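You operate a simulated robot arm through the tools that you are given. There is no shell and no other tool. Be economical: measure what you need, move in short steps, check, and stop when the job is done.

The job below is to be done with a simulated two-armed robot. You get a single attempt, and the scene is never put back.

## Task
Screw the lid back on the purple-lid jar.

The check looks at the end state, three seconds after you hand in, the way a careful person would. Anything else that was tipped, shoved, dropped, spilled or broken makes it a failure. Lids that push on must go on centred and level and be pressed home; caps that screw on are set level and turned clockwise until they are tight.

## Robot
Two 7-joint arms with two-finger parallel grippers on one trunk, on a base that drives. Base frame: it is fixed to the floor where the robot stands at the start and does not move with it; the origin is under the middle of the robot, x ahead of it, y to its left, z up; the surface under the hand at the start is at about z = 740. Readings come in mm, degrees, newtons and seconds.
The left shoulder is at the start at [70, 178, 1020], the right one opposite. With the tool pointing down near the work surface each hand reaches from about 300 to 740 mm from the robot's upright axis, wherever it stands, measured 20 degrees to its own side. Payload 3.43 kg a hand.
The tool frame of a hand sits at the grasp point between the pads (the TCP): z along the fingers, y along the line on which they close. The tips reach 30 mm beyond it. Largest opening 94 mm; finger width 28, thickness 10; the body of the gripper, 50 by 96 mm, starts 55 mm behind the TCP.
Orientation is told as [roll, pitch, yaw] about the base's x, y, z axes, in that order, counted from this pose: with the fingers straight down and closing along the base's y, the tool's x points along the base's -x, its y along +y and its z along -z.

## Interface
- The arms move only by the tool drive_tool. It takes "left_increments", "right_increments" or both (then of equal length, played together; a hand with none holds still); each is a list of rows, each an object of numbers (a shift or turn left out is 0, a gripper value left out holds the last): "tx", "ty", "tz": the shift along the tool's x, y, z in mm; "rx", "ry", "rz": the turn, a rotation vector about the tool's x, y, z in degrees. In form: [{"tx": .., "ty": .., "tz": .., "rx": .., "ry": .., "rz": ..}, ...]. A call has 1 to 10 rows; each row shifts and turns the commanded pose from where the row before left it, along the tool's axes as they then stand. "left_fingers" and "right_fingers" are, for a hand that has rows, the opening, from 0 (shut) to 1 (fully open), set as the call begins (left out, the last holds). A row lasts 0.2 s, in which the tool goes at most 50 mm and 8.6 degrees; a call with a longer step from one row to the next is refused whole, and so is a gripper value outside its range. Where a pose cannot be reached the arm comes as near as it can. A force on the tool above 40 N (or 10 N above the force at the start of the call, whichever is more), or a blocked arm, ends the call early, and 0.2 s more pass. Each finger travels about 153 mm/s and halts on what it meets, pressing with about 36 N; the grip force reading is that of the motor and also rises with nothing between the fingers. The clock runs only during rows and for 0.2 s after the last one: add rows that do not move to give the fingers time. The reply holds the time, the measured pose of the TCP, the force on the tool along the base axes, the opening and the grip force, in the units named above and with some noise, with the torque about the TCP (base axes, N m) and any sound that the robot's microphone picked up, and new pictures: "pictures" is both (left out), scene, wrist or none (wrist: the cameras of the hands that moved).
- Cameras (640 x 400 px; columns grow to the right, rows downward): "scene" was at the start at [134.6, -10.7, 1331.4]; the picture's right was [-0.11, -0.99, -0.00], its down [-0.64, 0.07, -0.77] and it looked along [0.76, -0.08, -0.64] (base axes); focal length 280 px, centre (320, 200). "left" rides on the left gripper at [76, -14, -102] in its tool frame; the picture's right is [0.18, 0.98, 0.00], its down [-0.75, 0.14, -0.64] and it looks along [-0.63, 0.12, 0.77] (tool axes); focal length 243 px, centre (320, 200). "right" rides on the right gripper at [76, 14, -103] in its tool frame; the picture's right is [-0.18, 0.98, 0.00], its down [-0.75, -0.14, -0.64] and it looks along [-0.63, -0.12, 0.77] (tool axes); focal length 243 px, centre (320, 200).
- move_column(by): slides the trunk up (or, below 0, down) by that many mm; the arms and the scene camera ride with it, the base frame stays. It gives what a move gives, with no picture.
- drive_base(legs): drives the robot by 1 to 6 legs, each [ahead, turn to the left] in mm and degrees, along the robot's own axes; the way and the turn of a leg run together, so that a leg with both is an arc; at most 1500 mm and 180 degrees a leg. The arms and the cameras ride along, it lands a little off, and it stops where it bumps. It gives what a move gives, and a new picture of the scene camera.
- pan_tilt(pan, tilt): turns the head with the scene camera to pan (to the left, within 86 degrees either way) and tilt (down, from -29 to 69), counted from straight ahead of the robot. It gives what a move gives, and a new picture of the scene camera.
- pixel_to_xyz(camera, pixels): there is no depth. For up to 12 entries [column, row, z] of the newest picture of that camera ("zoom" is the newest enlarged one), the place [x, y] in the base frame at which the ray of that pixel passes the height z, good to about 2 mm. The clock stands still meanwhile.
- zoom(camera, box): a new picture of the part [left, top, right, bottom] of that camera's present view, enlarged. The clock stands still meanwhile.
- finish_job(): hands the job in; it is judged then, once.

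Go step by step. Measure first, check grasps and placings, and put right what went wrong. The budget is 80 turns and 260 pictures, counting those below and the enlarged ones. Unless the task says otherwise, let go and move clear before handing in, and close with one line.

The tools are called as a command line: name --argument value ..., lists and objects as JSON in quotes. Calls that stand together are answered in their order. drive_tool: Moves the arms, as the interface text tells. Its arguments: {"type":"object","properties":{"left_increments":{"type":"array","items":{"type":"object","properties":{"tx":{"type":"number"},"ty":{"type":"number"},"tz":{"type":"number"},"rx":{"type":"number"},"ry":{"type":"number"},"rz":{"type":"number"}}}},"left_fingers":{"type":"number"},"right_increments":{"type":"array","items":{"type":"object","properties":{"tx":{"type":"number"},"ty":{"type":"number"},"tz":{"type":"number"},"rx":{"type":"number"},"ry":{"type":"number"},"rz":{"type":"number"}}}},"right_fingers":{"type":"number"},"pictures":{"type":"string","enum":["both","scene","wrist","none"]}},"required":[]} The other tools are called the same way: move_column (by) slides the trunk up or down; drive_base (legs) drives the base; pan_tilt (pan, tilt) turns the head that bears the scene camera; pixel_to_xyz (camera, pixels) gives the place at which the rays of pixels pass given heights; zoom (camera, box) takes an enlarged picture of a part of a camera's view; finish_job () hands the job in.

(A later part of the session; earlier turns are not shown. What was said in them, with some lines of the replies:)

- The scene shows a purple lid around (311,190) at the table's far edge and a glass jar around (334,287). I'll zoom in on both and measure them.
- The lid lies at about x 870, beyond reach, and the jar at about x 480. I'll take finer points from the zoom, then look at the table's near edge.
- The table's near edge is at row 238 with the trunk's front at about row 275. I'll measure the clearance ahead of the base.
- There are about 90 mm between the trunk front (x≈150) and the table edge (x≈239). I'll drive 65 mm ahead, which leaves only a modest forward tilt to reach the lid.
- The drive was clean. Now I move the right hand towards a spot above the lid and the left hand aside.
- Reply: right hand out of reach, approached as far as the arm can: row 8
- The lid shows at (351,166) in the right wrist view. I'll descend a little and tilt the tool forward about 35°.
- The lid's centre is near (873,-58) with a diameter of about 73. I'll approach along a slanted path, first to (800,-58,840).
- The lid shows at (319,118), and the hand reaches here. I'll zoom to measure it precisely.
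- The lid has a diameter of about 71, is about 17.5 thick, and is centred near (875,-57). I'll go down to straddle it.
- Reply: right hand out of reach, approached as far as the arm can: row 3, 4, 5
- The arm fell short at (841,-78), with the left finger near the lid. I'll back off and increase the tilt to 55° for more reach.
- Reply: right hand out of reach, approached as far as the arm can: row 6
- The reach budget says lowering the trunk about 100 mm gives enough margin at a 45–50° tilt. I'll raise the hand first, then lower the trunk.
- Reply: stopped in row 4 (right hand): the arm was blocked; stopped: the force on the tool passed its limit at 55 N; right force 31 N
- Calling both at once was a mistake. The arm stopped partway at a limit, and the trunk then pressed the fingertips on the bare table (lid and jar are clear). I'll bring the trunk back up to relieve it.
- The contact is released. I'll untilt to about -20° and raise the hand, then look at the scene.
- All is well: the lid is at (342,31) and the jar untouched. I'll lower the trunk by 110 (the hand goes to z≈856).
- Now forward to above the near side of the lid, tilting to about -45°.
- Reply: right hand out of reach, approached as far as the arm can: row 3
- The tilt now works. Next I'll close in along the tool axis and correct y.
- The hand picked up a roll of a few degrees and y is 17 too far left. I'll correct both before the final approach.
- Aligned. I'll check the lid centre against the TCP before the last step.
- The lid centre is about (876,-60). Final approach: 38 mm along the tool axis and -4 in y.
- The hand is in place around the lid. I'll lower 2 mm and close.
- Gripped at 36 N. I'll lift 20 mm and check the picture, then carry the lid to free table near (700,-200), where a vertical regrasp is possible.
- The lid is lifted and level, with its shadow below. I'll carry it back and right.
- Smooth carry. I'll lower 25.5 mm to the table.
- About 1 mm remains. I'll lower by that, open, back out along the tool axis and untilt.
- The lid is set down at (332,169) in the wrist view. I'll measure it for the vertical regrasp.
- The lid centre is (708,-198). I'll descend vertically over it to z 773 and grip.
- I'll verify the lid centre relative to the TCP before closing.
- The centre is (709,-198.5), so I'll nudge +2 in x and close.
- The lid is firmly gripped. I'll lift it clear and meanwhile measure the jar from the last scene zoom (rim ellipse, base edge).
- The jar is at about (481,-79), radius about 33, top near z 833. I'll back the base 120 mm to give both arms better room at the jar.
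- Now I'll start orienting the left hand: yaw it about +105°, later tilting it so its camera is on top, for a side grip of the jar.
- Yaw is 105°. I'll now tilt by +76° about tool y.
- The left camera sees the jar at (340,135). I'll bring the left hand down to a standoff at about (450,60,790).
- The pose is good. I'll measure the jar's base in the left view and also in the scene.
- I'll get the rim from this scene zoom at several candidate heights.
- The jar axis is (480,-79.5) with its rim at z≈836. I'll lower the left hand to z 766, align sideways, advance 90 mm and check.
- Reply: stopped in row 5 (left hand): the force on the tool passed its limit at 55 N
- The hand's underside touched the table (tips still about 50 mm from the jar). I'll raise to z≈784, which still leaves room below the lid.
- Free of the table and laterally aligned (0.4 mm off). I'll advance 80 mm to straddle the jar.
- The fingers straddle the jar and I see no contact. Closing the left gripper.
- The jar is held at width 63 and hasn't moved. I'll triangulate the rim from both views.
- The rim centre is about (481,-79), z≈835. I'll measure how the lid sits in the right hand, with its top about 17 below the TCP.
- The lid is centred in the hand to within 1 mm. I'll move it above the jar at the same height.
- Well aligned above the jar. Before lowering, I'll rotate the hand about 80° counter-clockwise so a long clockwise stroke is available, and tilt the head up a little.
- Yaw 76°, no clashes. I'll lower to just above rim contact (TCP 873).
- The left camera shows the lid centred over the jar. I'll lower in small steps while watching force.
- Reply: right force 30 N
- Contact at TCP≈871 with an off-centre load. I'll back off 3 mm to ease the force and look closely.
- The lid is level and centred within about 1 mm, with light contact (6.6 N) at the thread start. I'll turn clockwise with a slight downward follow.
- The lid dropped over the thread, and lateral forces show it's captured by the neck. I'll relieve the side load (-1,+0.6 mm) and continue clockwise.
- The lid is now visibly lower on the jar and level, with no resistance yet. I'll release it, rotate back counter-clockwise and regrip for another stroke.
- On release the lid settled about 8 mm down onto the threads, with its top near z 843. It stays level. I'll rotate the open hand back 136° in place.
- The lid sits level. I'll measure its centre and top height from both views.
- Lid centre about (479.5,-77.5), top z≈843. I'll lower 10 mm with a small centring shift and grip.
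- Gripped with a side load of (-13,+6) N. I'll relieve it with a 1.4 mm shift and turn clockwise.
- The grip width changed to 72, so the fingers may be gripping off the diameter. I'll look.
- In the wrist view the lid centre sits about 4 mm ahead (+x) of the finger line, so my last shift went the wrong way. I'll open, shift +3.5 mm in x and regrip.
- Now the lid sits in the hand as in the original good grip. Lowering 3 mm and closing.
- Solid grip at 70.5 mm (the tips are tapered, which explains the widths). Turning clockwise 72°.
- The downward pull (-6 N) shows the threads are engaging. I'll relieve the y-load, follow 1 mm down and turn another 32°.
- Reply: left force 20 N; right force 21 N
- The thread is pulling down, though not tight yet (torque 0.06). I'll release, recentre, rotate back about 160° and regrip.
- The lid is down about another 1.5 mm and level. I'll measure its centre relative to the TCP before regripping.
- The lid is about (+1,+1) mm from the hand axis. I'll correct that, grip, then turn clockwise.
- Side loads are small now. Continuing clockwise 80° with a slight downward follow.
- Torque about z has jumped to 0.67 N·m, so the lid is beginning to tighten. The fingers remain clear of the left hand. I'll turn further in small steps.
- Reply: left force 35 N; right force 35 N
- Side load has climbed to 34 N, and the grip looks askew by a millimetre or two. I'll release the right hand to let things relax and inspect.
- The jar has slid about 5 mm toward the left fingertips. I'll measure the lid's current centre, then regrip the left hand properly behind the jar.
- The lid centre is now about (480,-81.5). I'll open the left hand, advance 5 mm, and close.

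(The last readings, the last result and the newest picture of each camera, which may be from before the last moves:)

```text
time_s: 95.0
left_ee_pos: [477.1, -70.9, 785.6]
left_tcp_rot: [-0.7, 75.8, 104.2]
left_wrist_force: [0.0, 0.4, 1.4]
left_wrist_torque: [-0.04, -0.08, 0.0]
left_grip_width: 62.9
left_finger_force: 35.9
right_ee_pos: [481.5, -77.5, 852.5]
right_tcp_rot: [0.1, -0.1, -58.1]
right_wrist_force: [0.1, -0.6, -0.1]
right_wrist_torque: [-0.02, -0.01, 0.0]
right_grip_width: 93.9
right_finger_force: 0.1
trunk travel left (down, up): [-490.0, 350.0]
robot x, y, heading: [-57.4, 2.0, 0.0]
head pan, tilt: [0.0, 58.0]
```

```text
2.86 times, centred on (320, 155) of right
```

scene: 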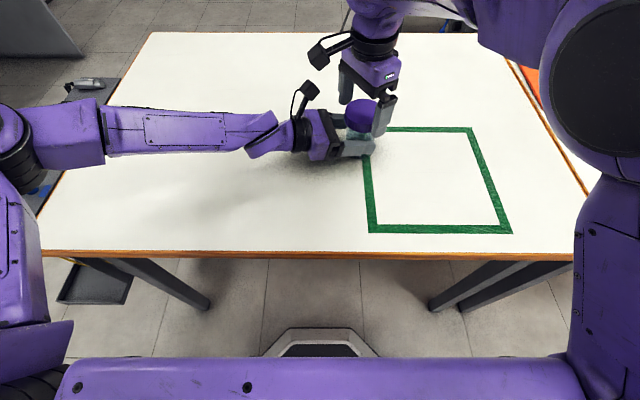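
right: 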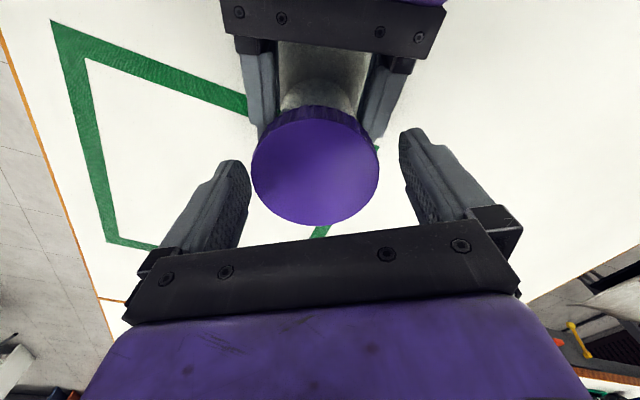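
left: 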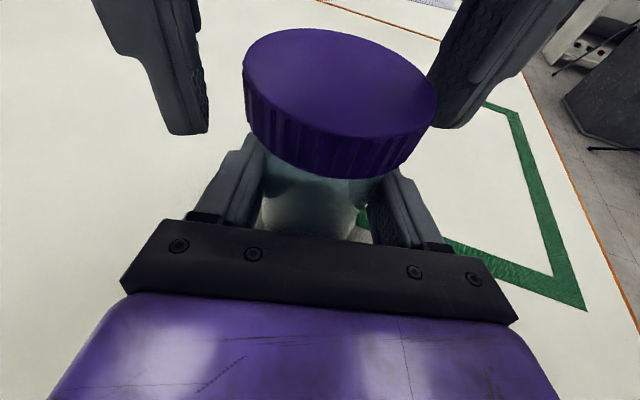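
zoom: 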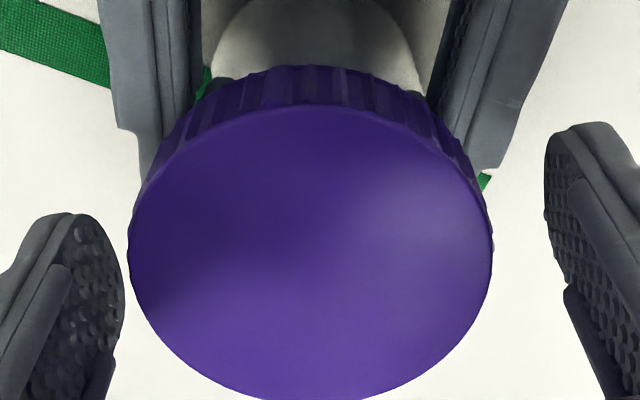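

Left grip is good again (62.9 mm). I'll recentre the right hand over the lid and rotate back about 119° for a final tightening stroke.

drive_tool --right_increments '[{"ty": -3.5, "tx": -4}, {"rz": -8.5}, {"rz": -8.5}, {"rz": -8.5}, {"rz": -8.5}, {"rz": -8.5}, {"rz": -8.5}, {"rz": -8.5}, {"rz": -8.5}, {"rz": -8.5}]' --pictures "none"

drive_tool --right_increments '[{"rz": -8.5}, {"rz": -8.5}, {"rz": -8.5}, {"rz": -8.5}, {"rz": -8.5}, {}]' --pictures "wrist"

zoom --camera "right" --box '[240, 85, 400, 225]'

```text
time_s: 97.2
left_ee_pos: [477.2, -71.3, 786.5]
left_tcp_rot: [-0.7, 75.9, 104.2]
left_wrist_force: [0.0, -0.4, 1.3]
left_wrist_torque: [-0.02, -0.06, 0.06]
left_grip_width: 63.1
left_finger_force: 35.9
right_ee_pos: [479.9, -81.2, 852.3]
right_tcp_rot: [-0.1, 0.0, 18.6]
right_wrist_force: [0.4, 0.6, 0.4]
right_wrist_torque: [-0.01, 0.04, 0.02]
right_grip_width: 93.9
right_finger_force: 0.2
trunk travel left (down, up): [-490.0, 350.0]
robot x, y, heading: [-56.7, -0.5, -0.2]
head pan, tilt: [0.0, 58.0]
```

```text
time_s: 98.6
left_ee_pos: [478.1, -70.6, 785.6]
left_tcp_rot: [-0.7, 75.8, 104.2]
left_wrist_force: [0.5, 0.3, 1.4]
left_wrist_torque: [-0.02, -0.08, 0.01]
left_grip_width: 62.8
left_finger_force: 35.9
right_ee_pos: [481.9, -81.3, 853.0]
right_tcp_rot: [0.0, 0.1, 61.0]
right_wrist_force: [0.6, -0.5, -0.4]
right_wrist_torque: [0.0, 0.03, 0.01]
right_grip_width: 94.0
right_finger_force: 0.0
trunk travel left (down, up): [-490.0, 350.0]
robot x, y, heading: [-55.4, 3.2, 0.2]
head pan, tilt: [0.0, 58.0]
```

right: 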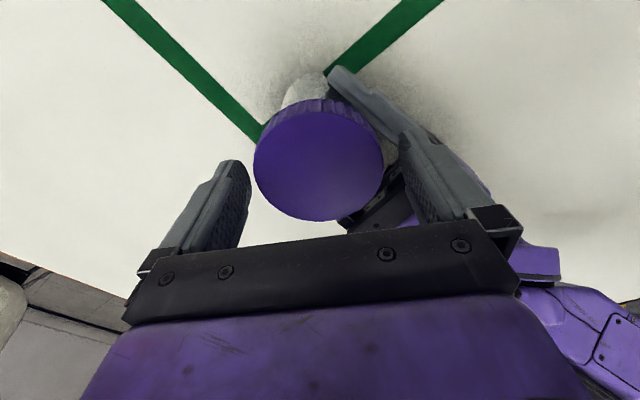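

```text
2.86 times, centred on (320, 155) of right
```

zoom: 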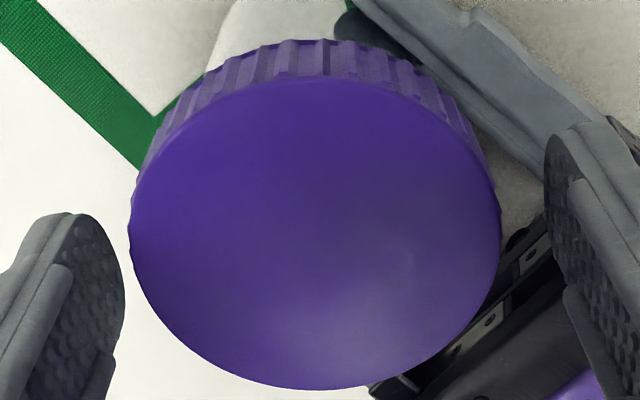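

Nearly centred. I'll make a 1 mm correction, grip, and turn clockwise in monitored steps.

drive_tool --right_increments '[{"ty": -0.8, "tx": -1}, {}]' --pictures "none"

drive_tool --right_increments '[{}, {}, {}]' --right_fingers 0 --pictures "none"

drive_tool --right_increments '[{"rz": 6}, {"rz": 6}, {}]' --pictures "none"

drive_tool --right_increments '[{"rz": 6}, {"rz": 6}, {}]' --pictures "none"

zoom --camera "left" --box '[200, 0, 480, 200]'

```text
time_s: 99.2
left_ee_pos: [477.9, -70.7, 785.4]
left_tcp_rot: [-0.8, 75.8, 104.2]
left_wrist_force: [-0.4, 0.4, 1.0]
left_wrist_torque: [-0.02, -0.05, 0.05]
left_grip_width: 62.8
left_finger_force: 35.9
right_ee_pos: [480.7, -81.2, 852.1]
right_tcp_rot: [0.0, -0.1, 60.9]
right_wrist_force: [-0.6, 0.1, -0.2]
right_wrist_torque: [-0.01, 0.02, -0.05]
right_grip_width: 93.9
right_finger_force: 0.1
trunk travel left (down, up): [-490.0, 350.0]
robot x, y, heading: [-55.8, 2.9, 0.1]
head pan, tilt: [0.0, 58.0]
```

```text
time_s: 100.0
left_ee_pos: [475.4, -70.0, 785.2]
left_tcp_rot: [-0.8, 75.7, 104.1]
left_wrist_force: [-2.9, 2.2, 1.3]
left_wrist_torque: [-0.13, -0.21, -0.06]
left_grip_width: 62.9
left_finger_force: 36.0
right_ee_pos: [483.5, -80.9, 853.4]
right_tcp_rot: [0.1, 0.0, 61.0]
right_wrist_force: [3.0, -0.9, 0.2]
right_wrist_torque: [-0.08, -0.14, 0.01]
right_grip_width: 77.8
right_finger_force: 35.7
trunk travel left (down, up): [-490.0, 350.0]
robot x, y, heading: [-55.1, -2.0, 0.2]
head pan, tilt: [0.0, 58.0]
```

```text
time_s: 100.8
left_ee_pos: [478.3, -69.6, 785.8]
left_tcp_rot: [-0.6, 75.8, 104.4]
left_wrist_force: [9.2, 0.0, -0.6]
left_wrist_torque: [0.0, 0.23, -0.62]
left_grip_width: 63.2
left_finger_force: 35.9
right_ee_pos: [480.5, -80.6, 852.5]
right_tcp_rot: [0.0, 0.0, 48.9]
right_wrist_force: [-9.3, 0.6, 3.1]
right_wrist_torque: [0.04, 0.33, 0.71]
right_grip_width: 77.8
right_finger_force: 36.0
trunk travel left (down, up): [-490.0, 350.0]
robot x, y, heading: [-54.1, -0.1, 0.2]
head pan, tilt: [0.0, 58.0]
```

```text
time_s: 101.6
left_ee_pos: [477.5, -70.1, 785.5]
left_tcp_rot: [-0.7, 75.8, 104.3]
left_wrist_force: [13.1, 2.5, 0.2]
left_wrist_torque: [0.1, 0.9, -0.57]
left_grip_width: 62.8
left_finger_force: 35.5
right_ee_pos: [482.1, -82.2, 852.2]
right_tcp_rot: [0.0, -0.1, 36.8]
right_wrist_force: [-14.3, -3.4, 2.2]
right_wrist_torque: [-0.36, 0.15, 0.77]
right_grip_width: 78.1
right_finger_force: 35.8
trunk travel left (down, up): [-490.0, 350.0]
robot x, y, heading: [-53.0, 1.3, 0.1]
head pan, tilt: [0.0, 58.0]
```

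```text
2.00 times, centred on (340, 100) of left
```

zoom: 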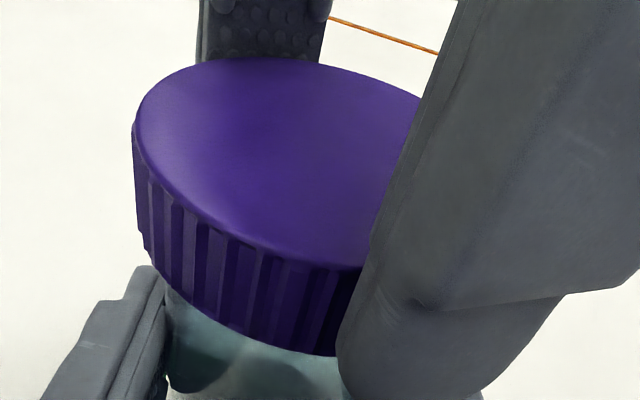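

Torque rose straight to 0.7–0.77 N·m within a few degrees of turn and then held while slipping, so the lid is tight. I'll release it and raise the right hand.

drive_tool --right_increments '[{}, {}, {}, {"tz": -10}, {"tz": -25}, {"tz": -35}, {"tz": -35}, {"tz": -35}, {}]' --right_fingers 1 --pictures "both"

zoom --camera "left" --box '[200, 0, 480, 200]'

zoom --camera "scene" --box '[330, 75, 410, 155]'

```text
time_s: 103.6
left_ee_pos: [477.7, -70.4, 785.3]
left_tcp_rot: [-0.6, 75.7, 104.3]
left_wrist_force: [1.1, -0.6, 0.1]
left_wrist_torque: [0.01, 0.03, 0.02]
left_grip_width: 62.2
left_finger_force: 35.9
right_ee_pos: [480.9, -81.5, 993.9]
right_tcp_rot: [-0.1, -0.1, 36.9]
right_wrist_force: [-0.4, 0.4, 0.5]
right_wrist_torque: [-0.02, 0.01, 0.04]
right_grip_width: 94.1
right_finger_force: 0.1
trunk travel left (down, up): [-490.0, 350.0]
robot x, y, heading: [-55.7, 1.1, 0.1]
head pan, tilt: [0.0, 58.0]
```

scene: 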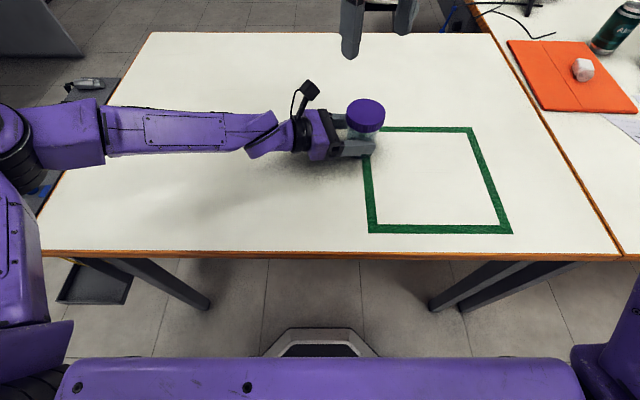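
right: 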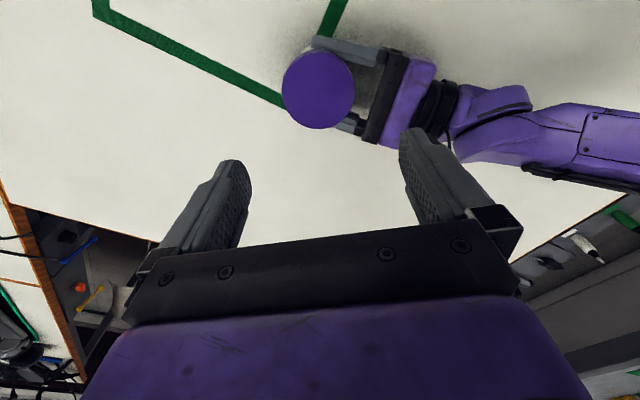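

```text
2.00 times, centred on (340, 100) of left
```

zoom: 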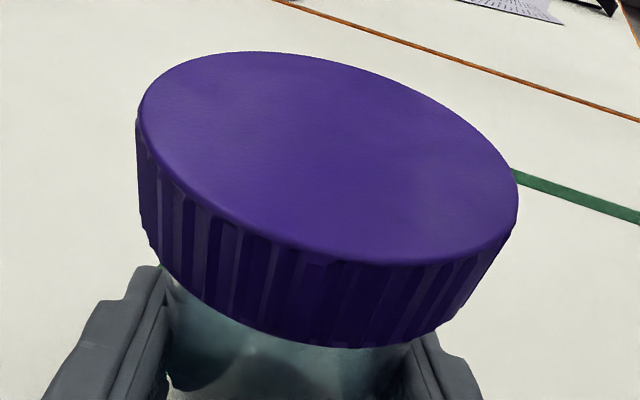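

```text
5.00 times, centred on (370, 115) of scene
```

zoom: 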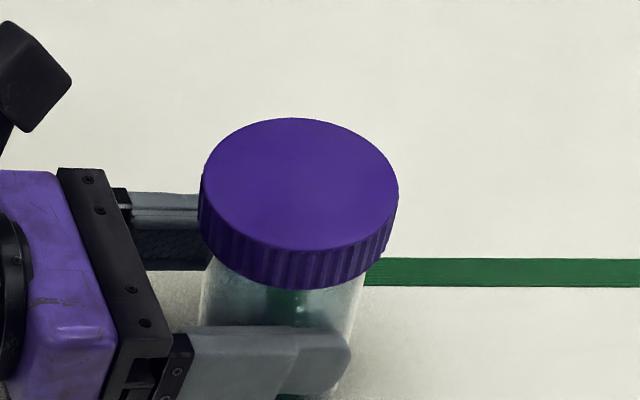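

The lid is level and fully down. I'll open the left hand and withdraw it straight back.

drive_tool --left_increments '[{}, {}, {}, {"tz": -20, "tx": -4}, {"tz": -25, "tx": -5}, {"tz": -30, "tx": -5}, {"tz": -30, "tx": -5}, {"tz": -30, "tx": 5}, {"tx": 20, "tz": -20}, {"tx": 20}]' --left_fingers 1 --pictures "both"

zoom --camera "scene" --box '[330, 75, 410, 165]'

zoom --camera "left" --box '[240, 0, 460, 150]'

```text
time_s: 105.8
left_ee_pos: [439.9, 68.4, 849.5]
left_tcp_rot: [-0.7, 75.9, 104.2]
left_wrist_force: [0.1, -0.2, -0.3]
left_wrist_torque: [-0.01, 0.0, 0.02]
left_grip_width: 94.0
left_finger_force: 0.0
right_ee_pos: [482.6, -82.8, 994.2]
right_tcp_rot: [0.0, 0.0, 36.9]
right_wrist_force: [-0.3, 0.2, 0.0]
right_wrist_torque: [-0.02, 0.0, -0.02]
right_grip_width: 94.1
right_finger_force: 0.1
trunk travel left (down, up): [-490.0, 350.0]
robot x, y, heading: [-57.5, -0.4, 0.0]
head pan, tilt: [0.0, 58.0]
```

scene: 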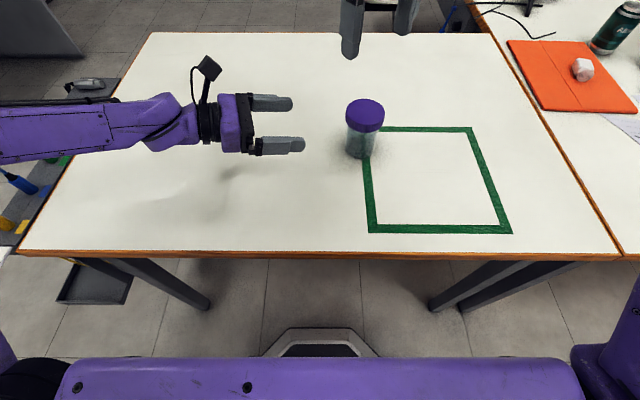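
left: 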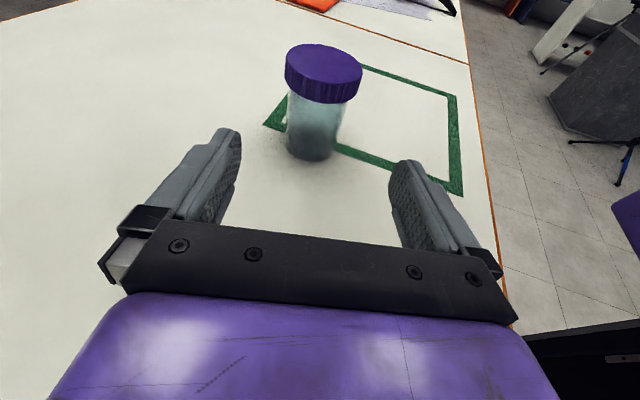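

```text
4.44 times, centred on (370, 120) of scene
```

zoom: 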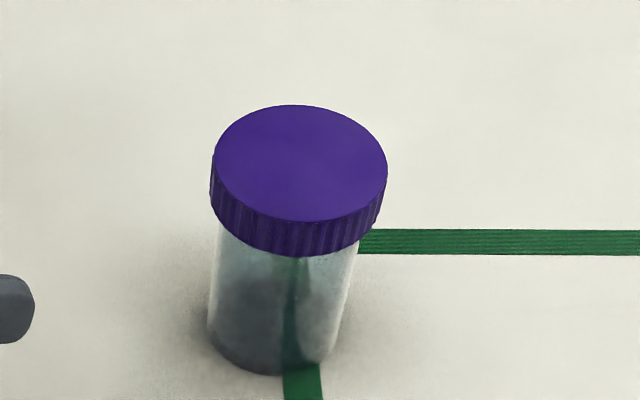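

```text
2.67 times, centred on (350, 75) of left
```

zoom: 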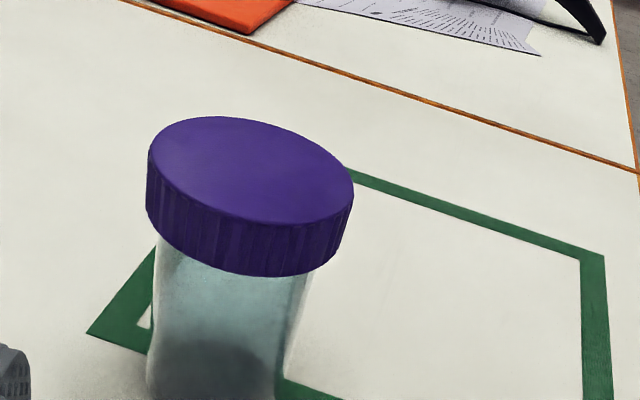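

The jar stands upright on the table with the lid level, centred and tight. Both hands are open and clear, and nothing else has moved, so I'm handing in.

finish_job

```text
The job is handed in.
```

The purple lid is back on the jar and screwed clockwise until it stopped turning at about 0.7 N·m. It sits level and centred. The jar stands upright within a few millimetres of where it was, and nothing else was disturbed.
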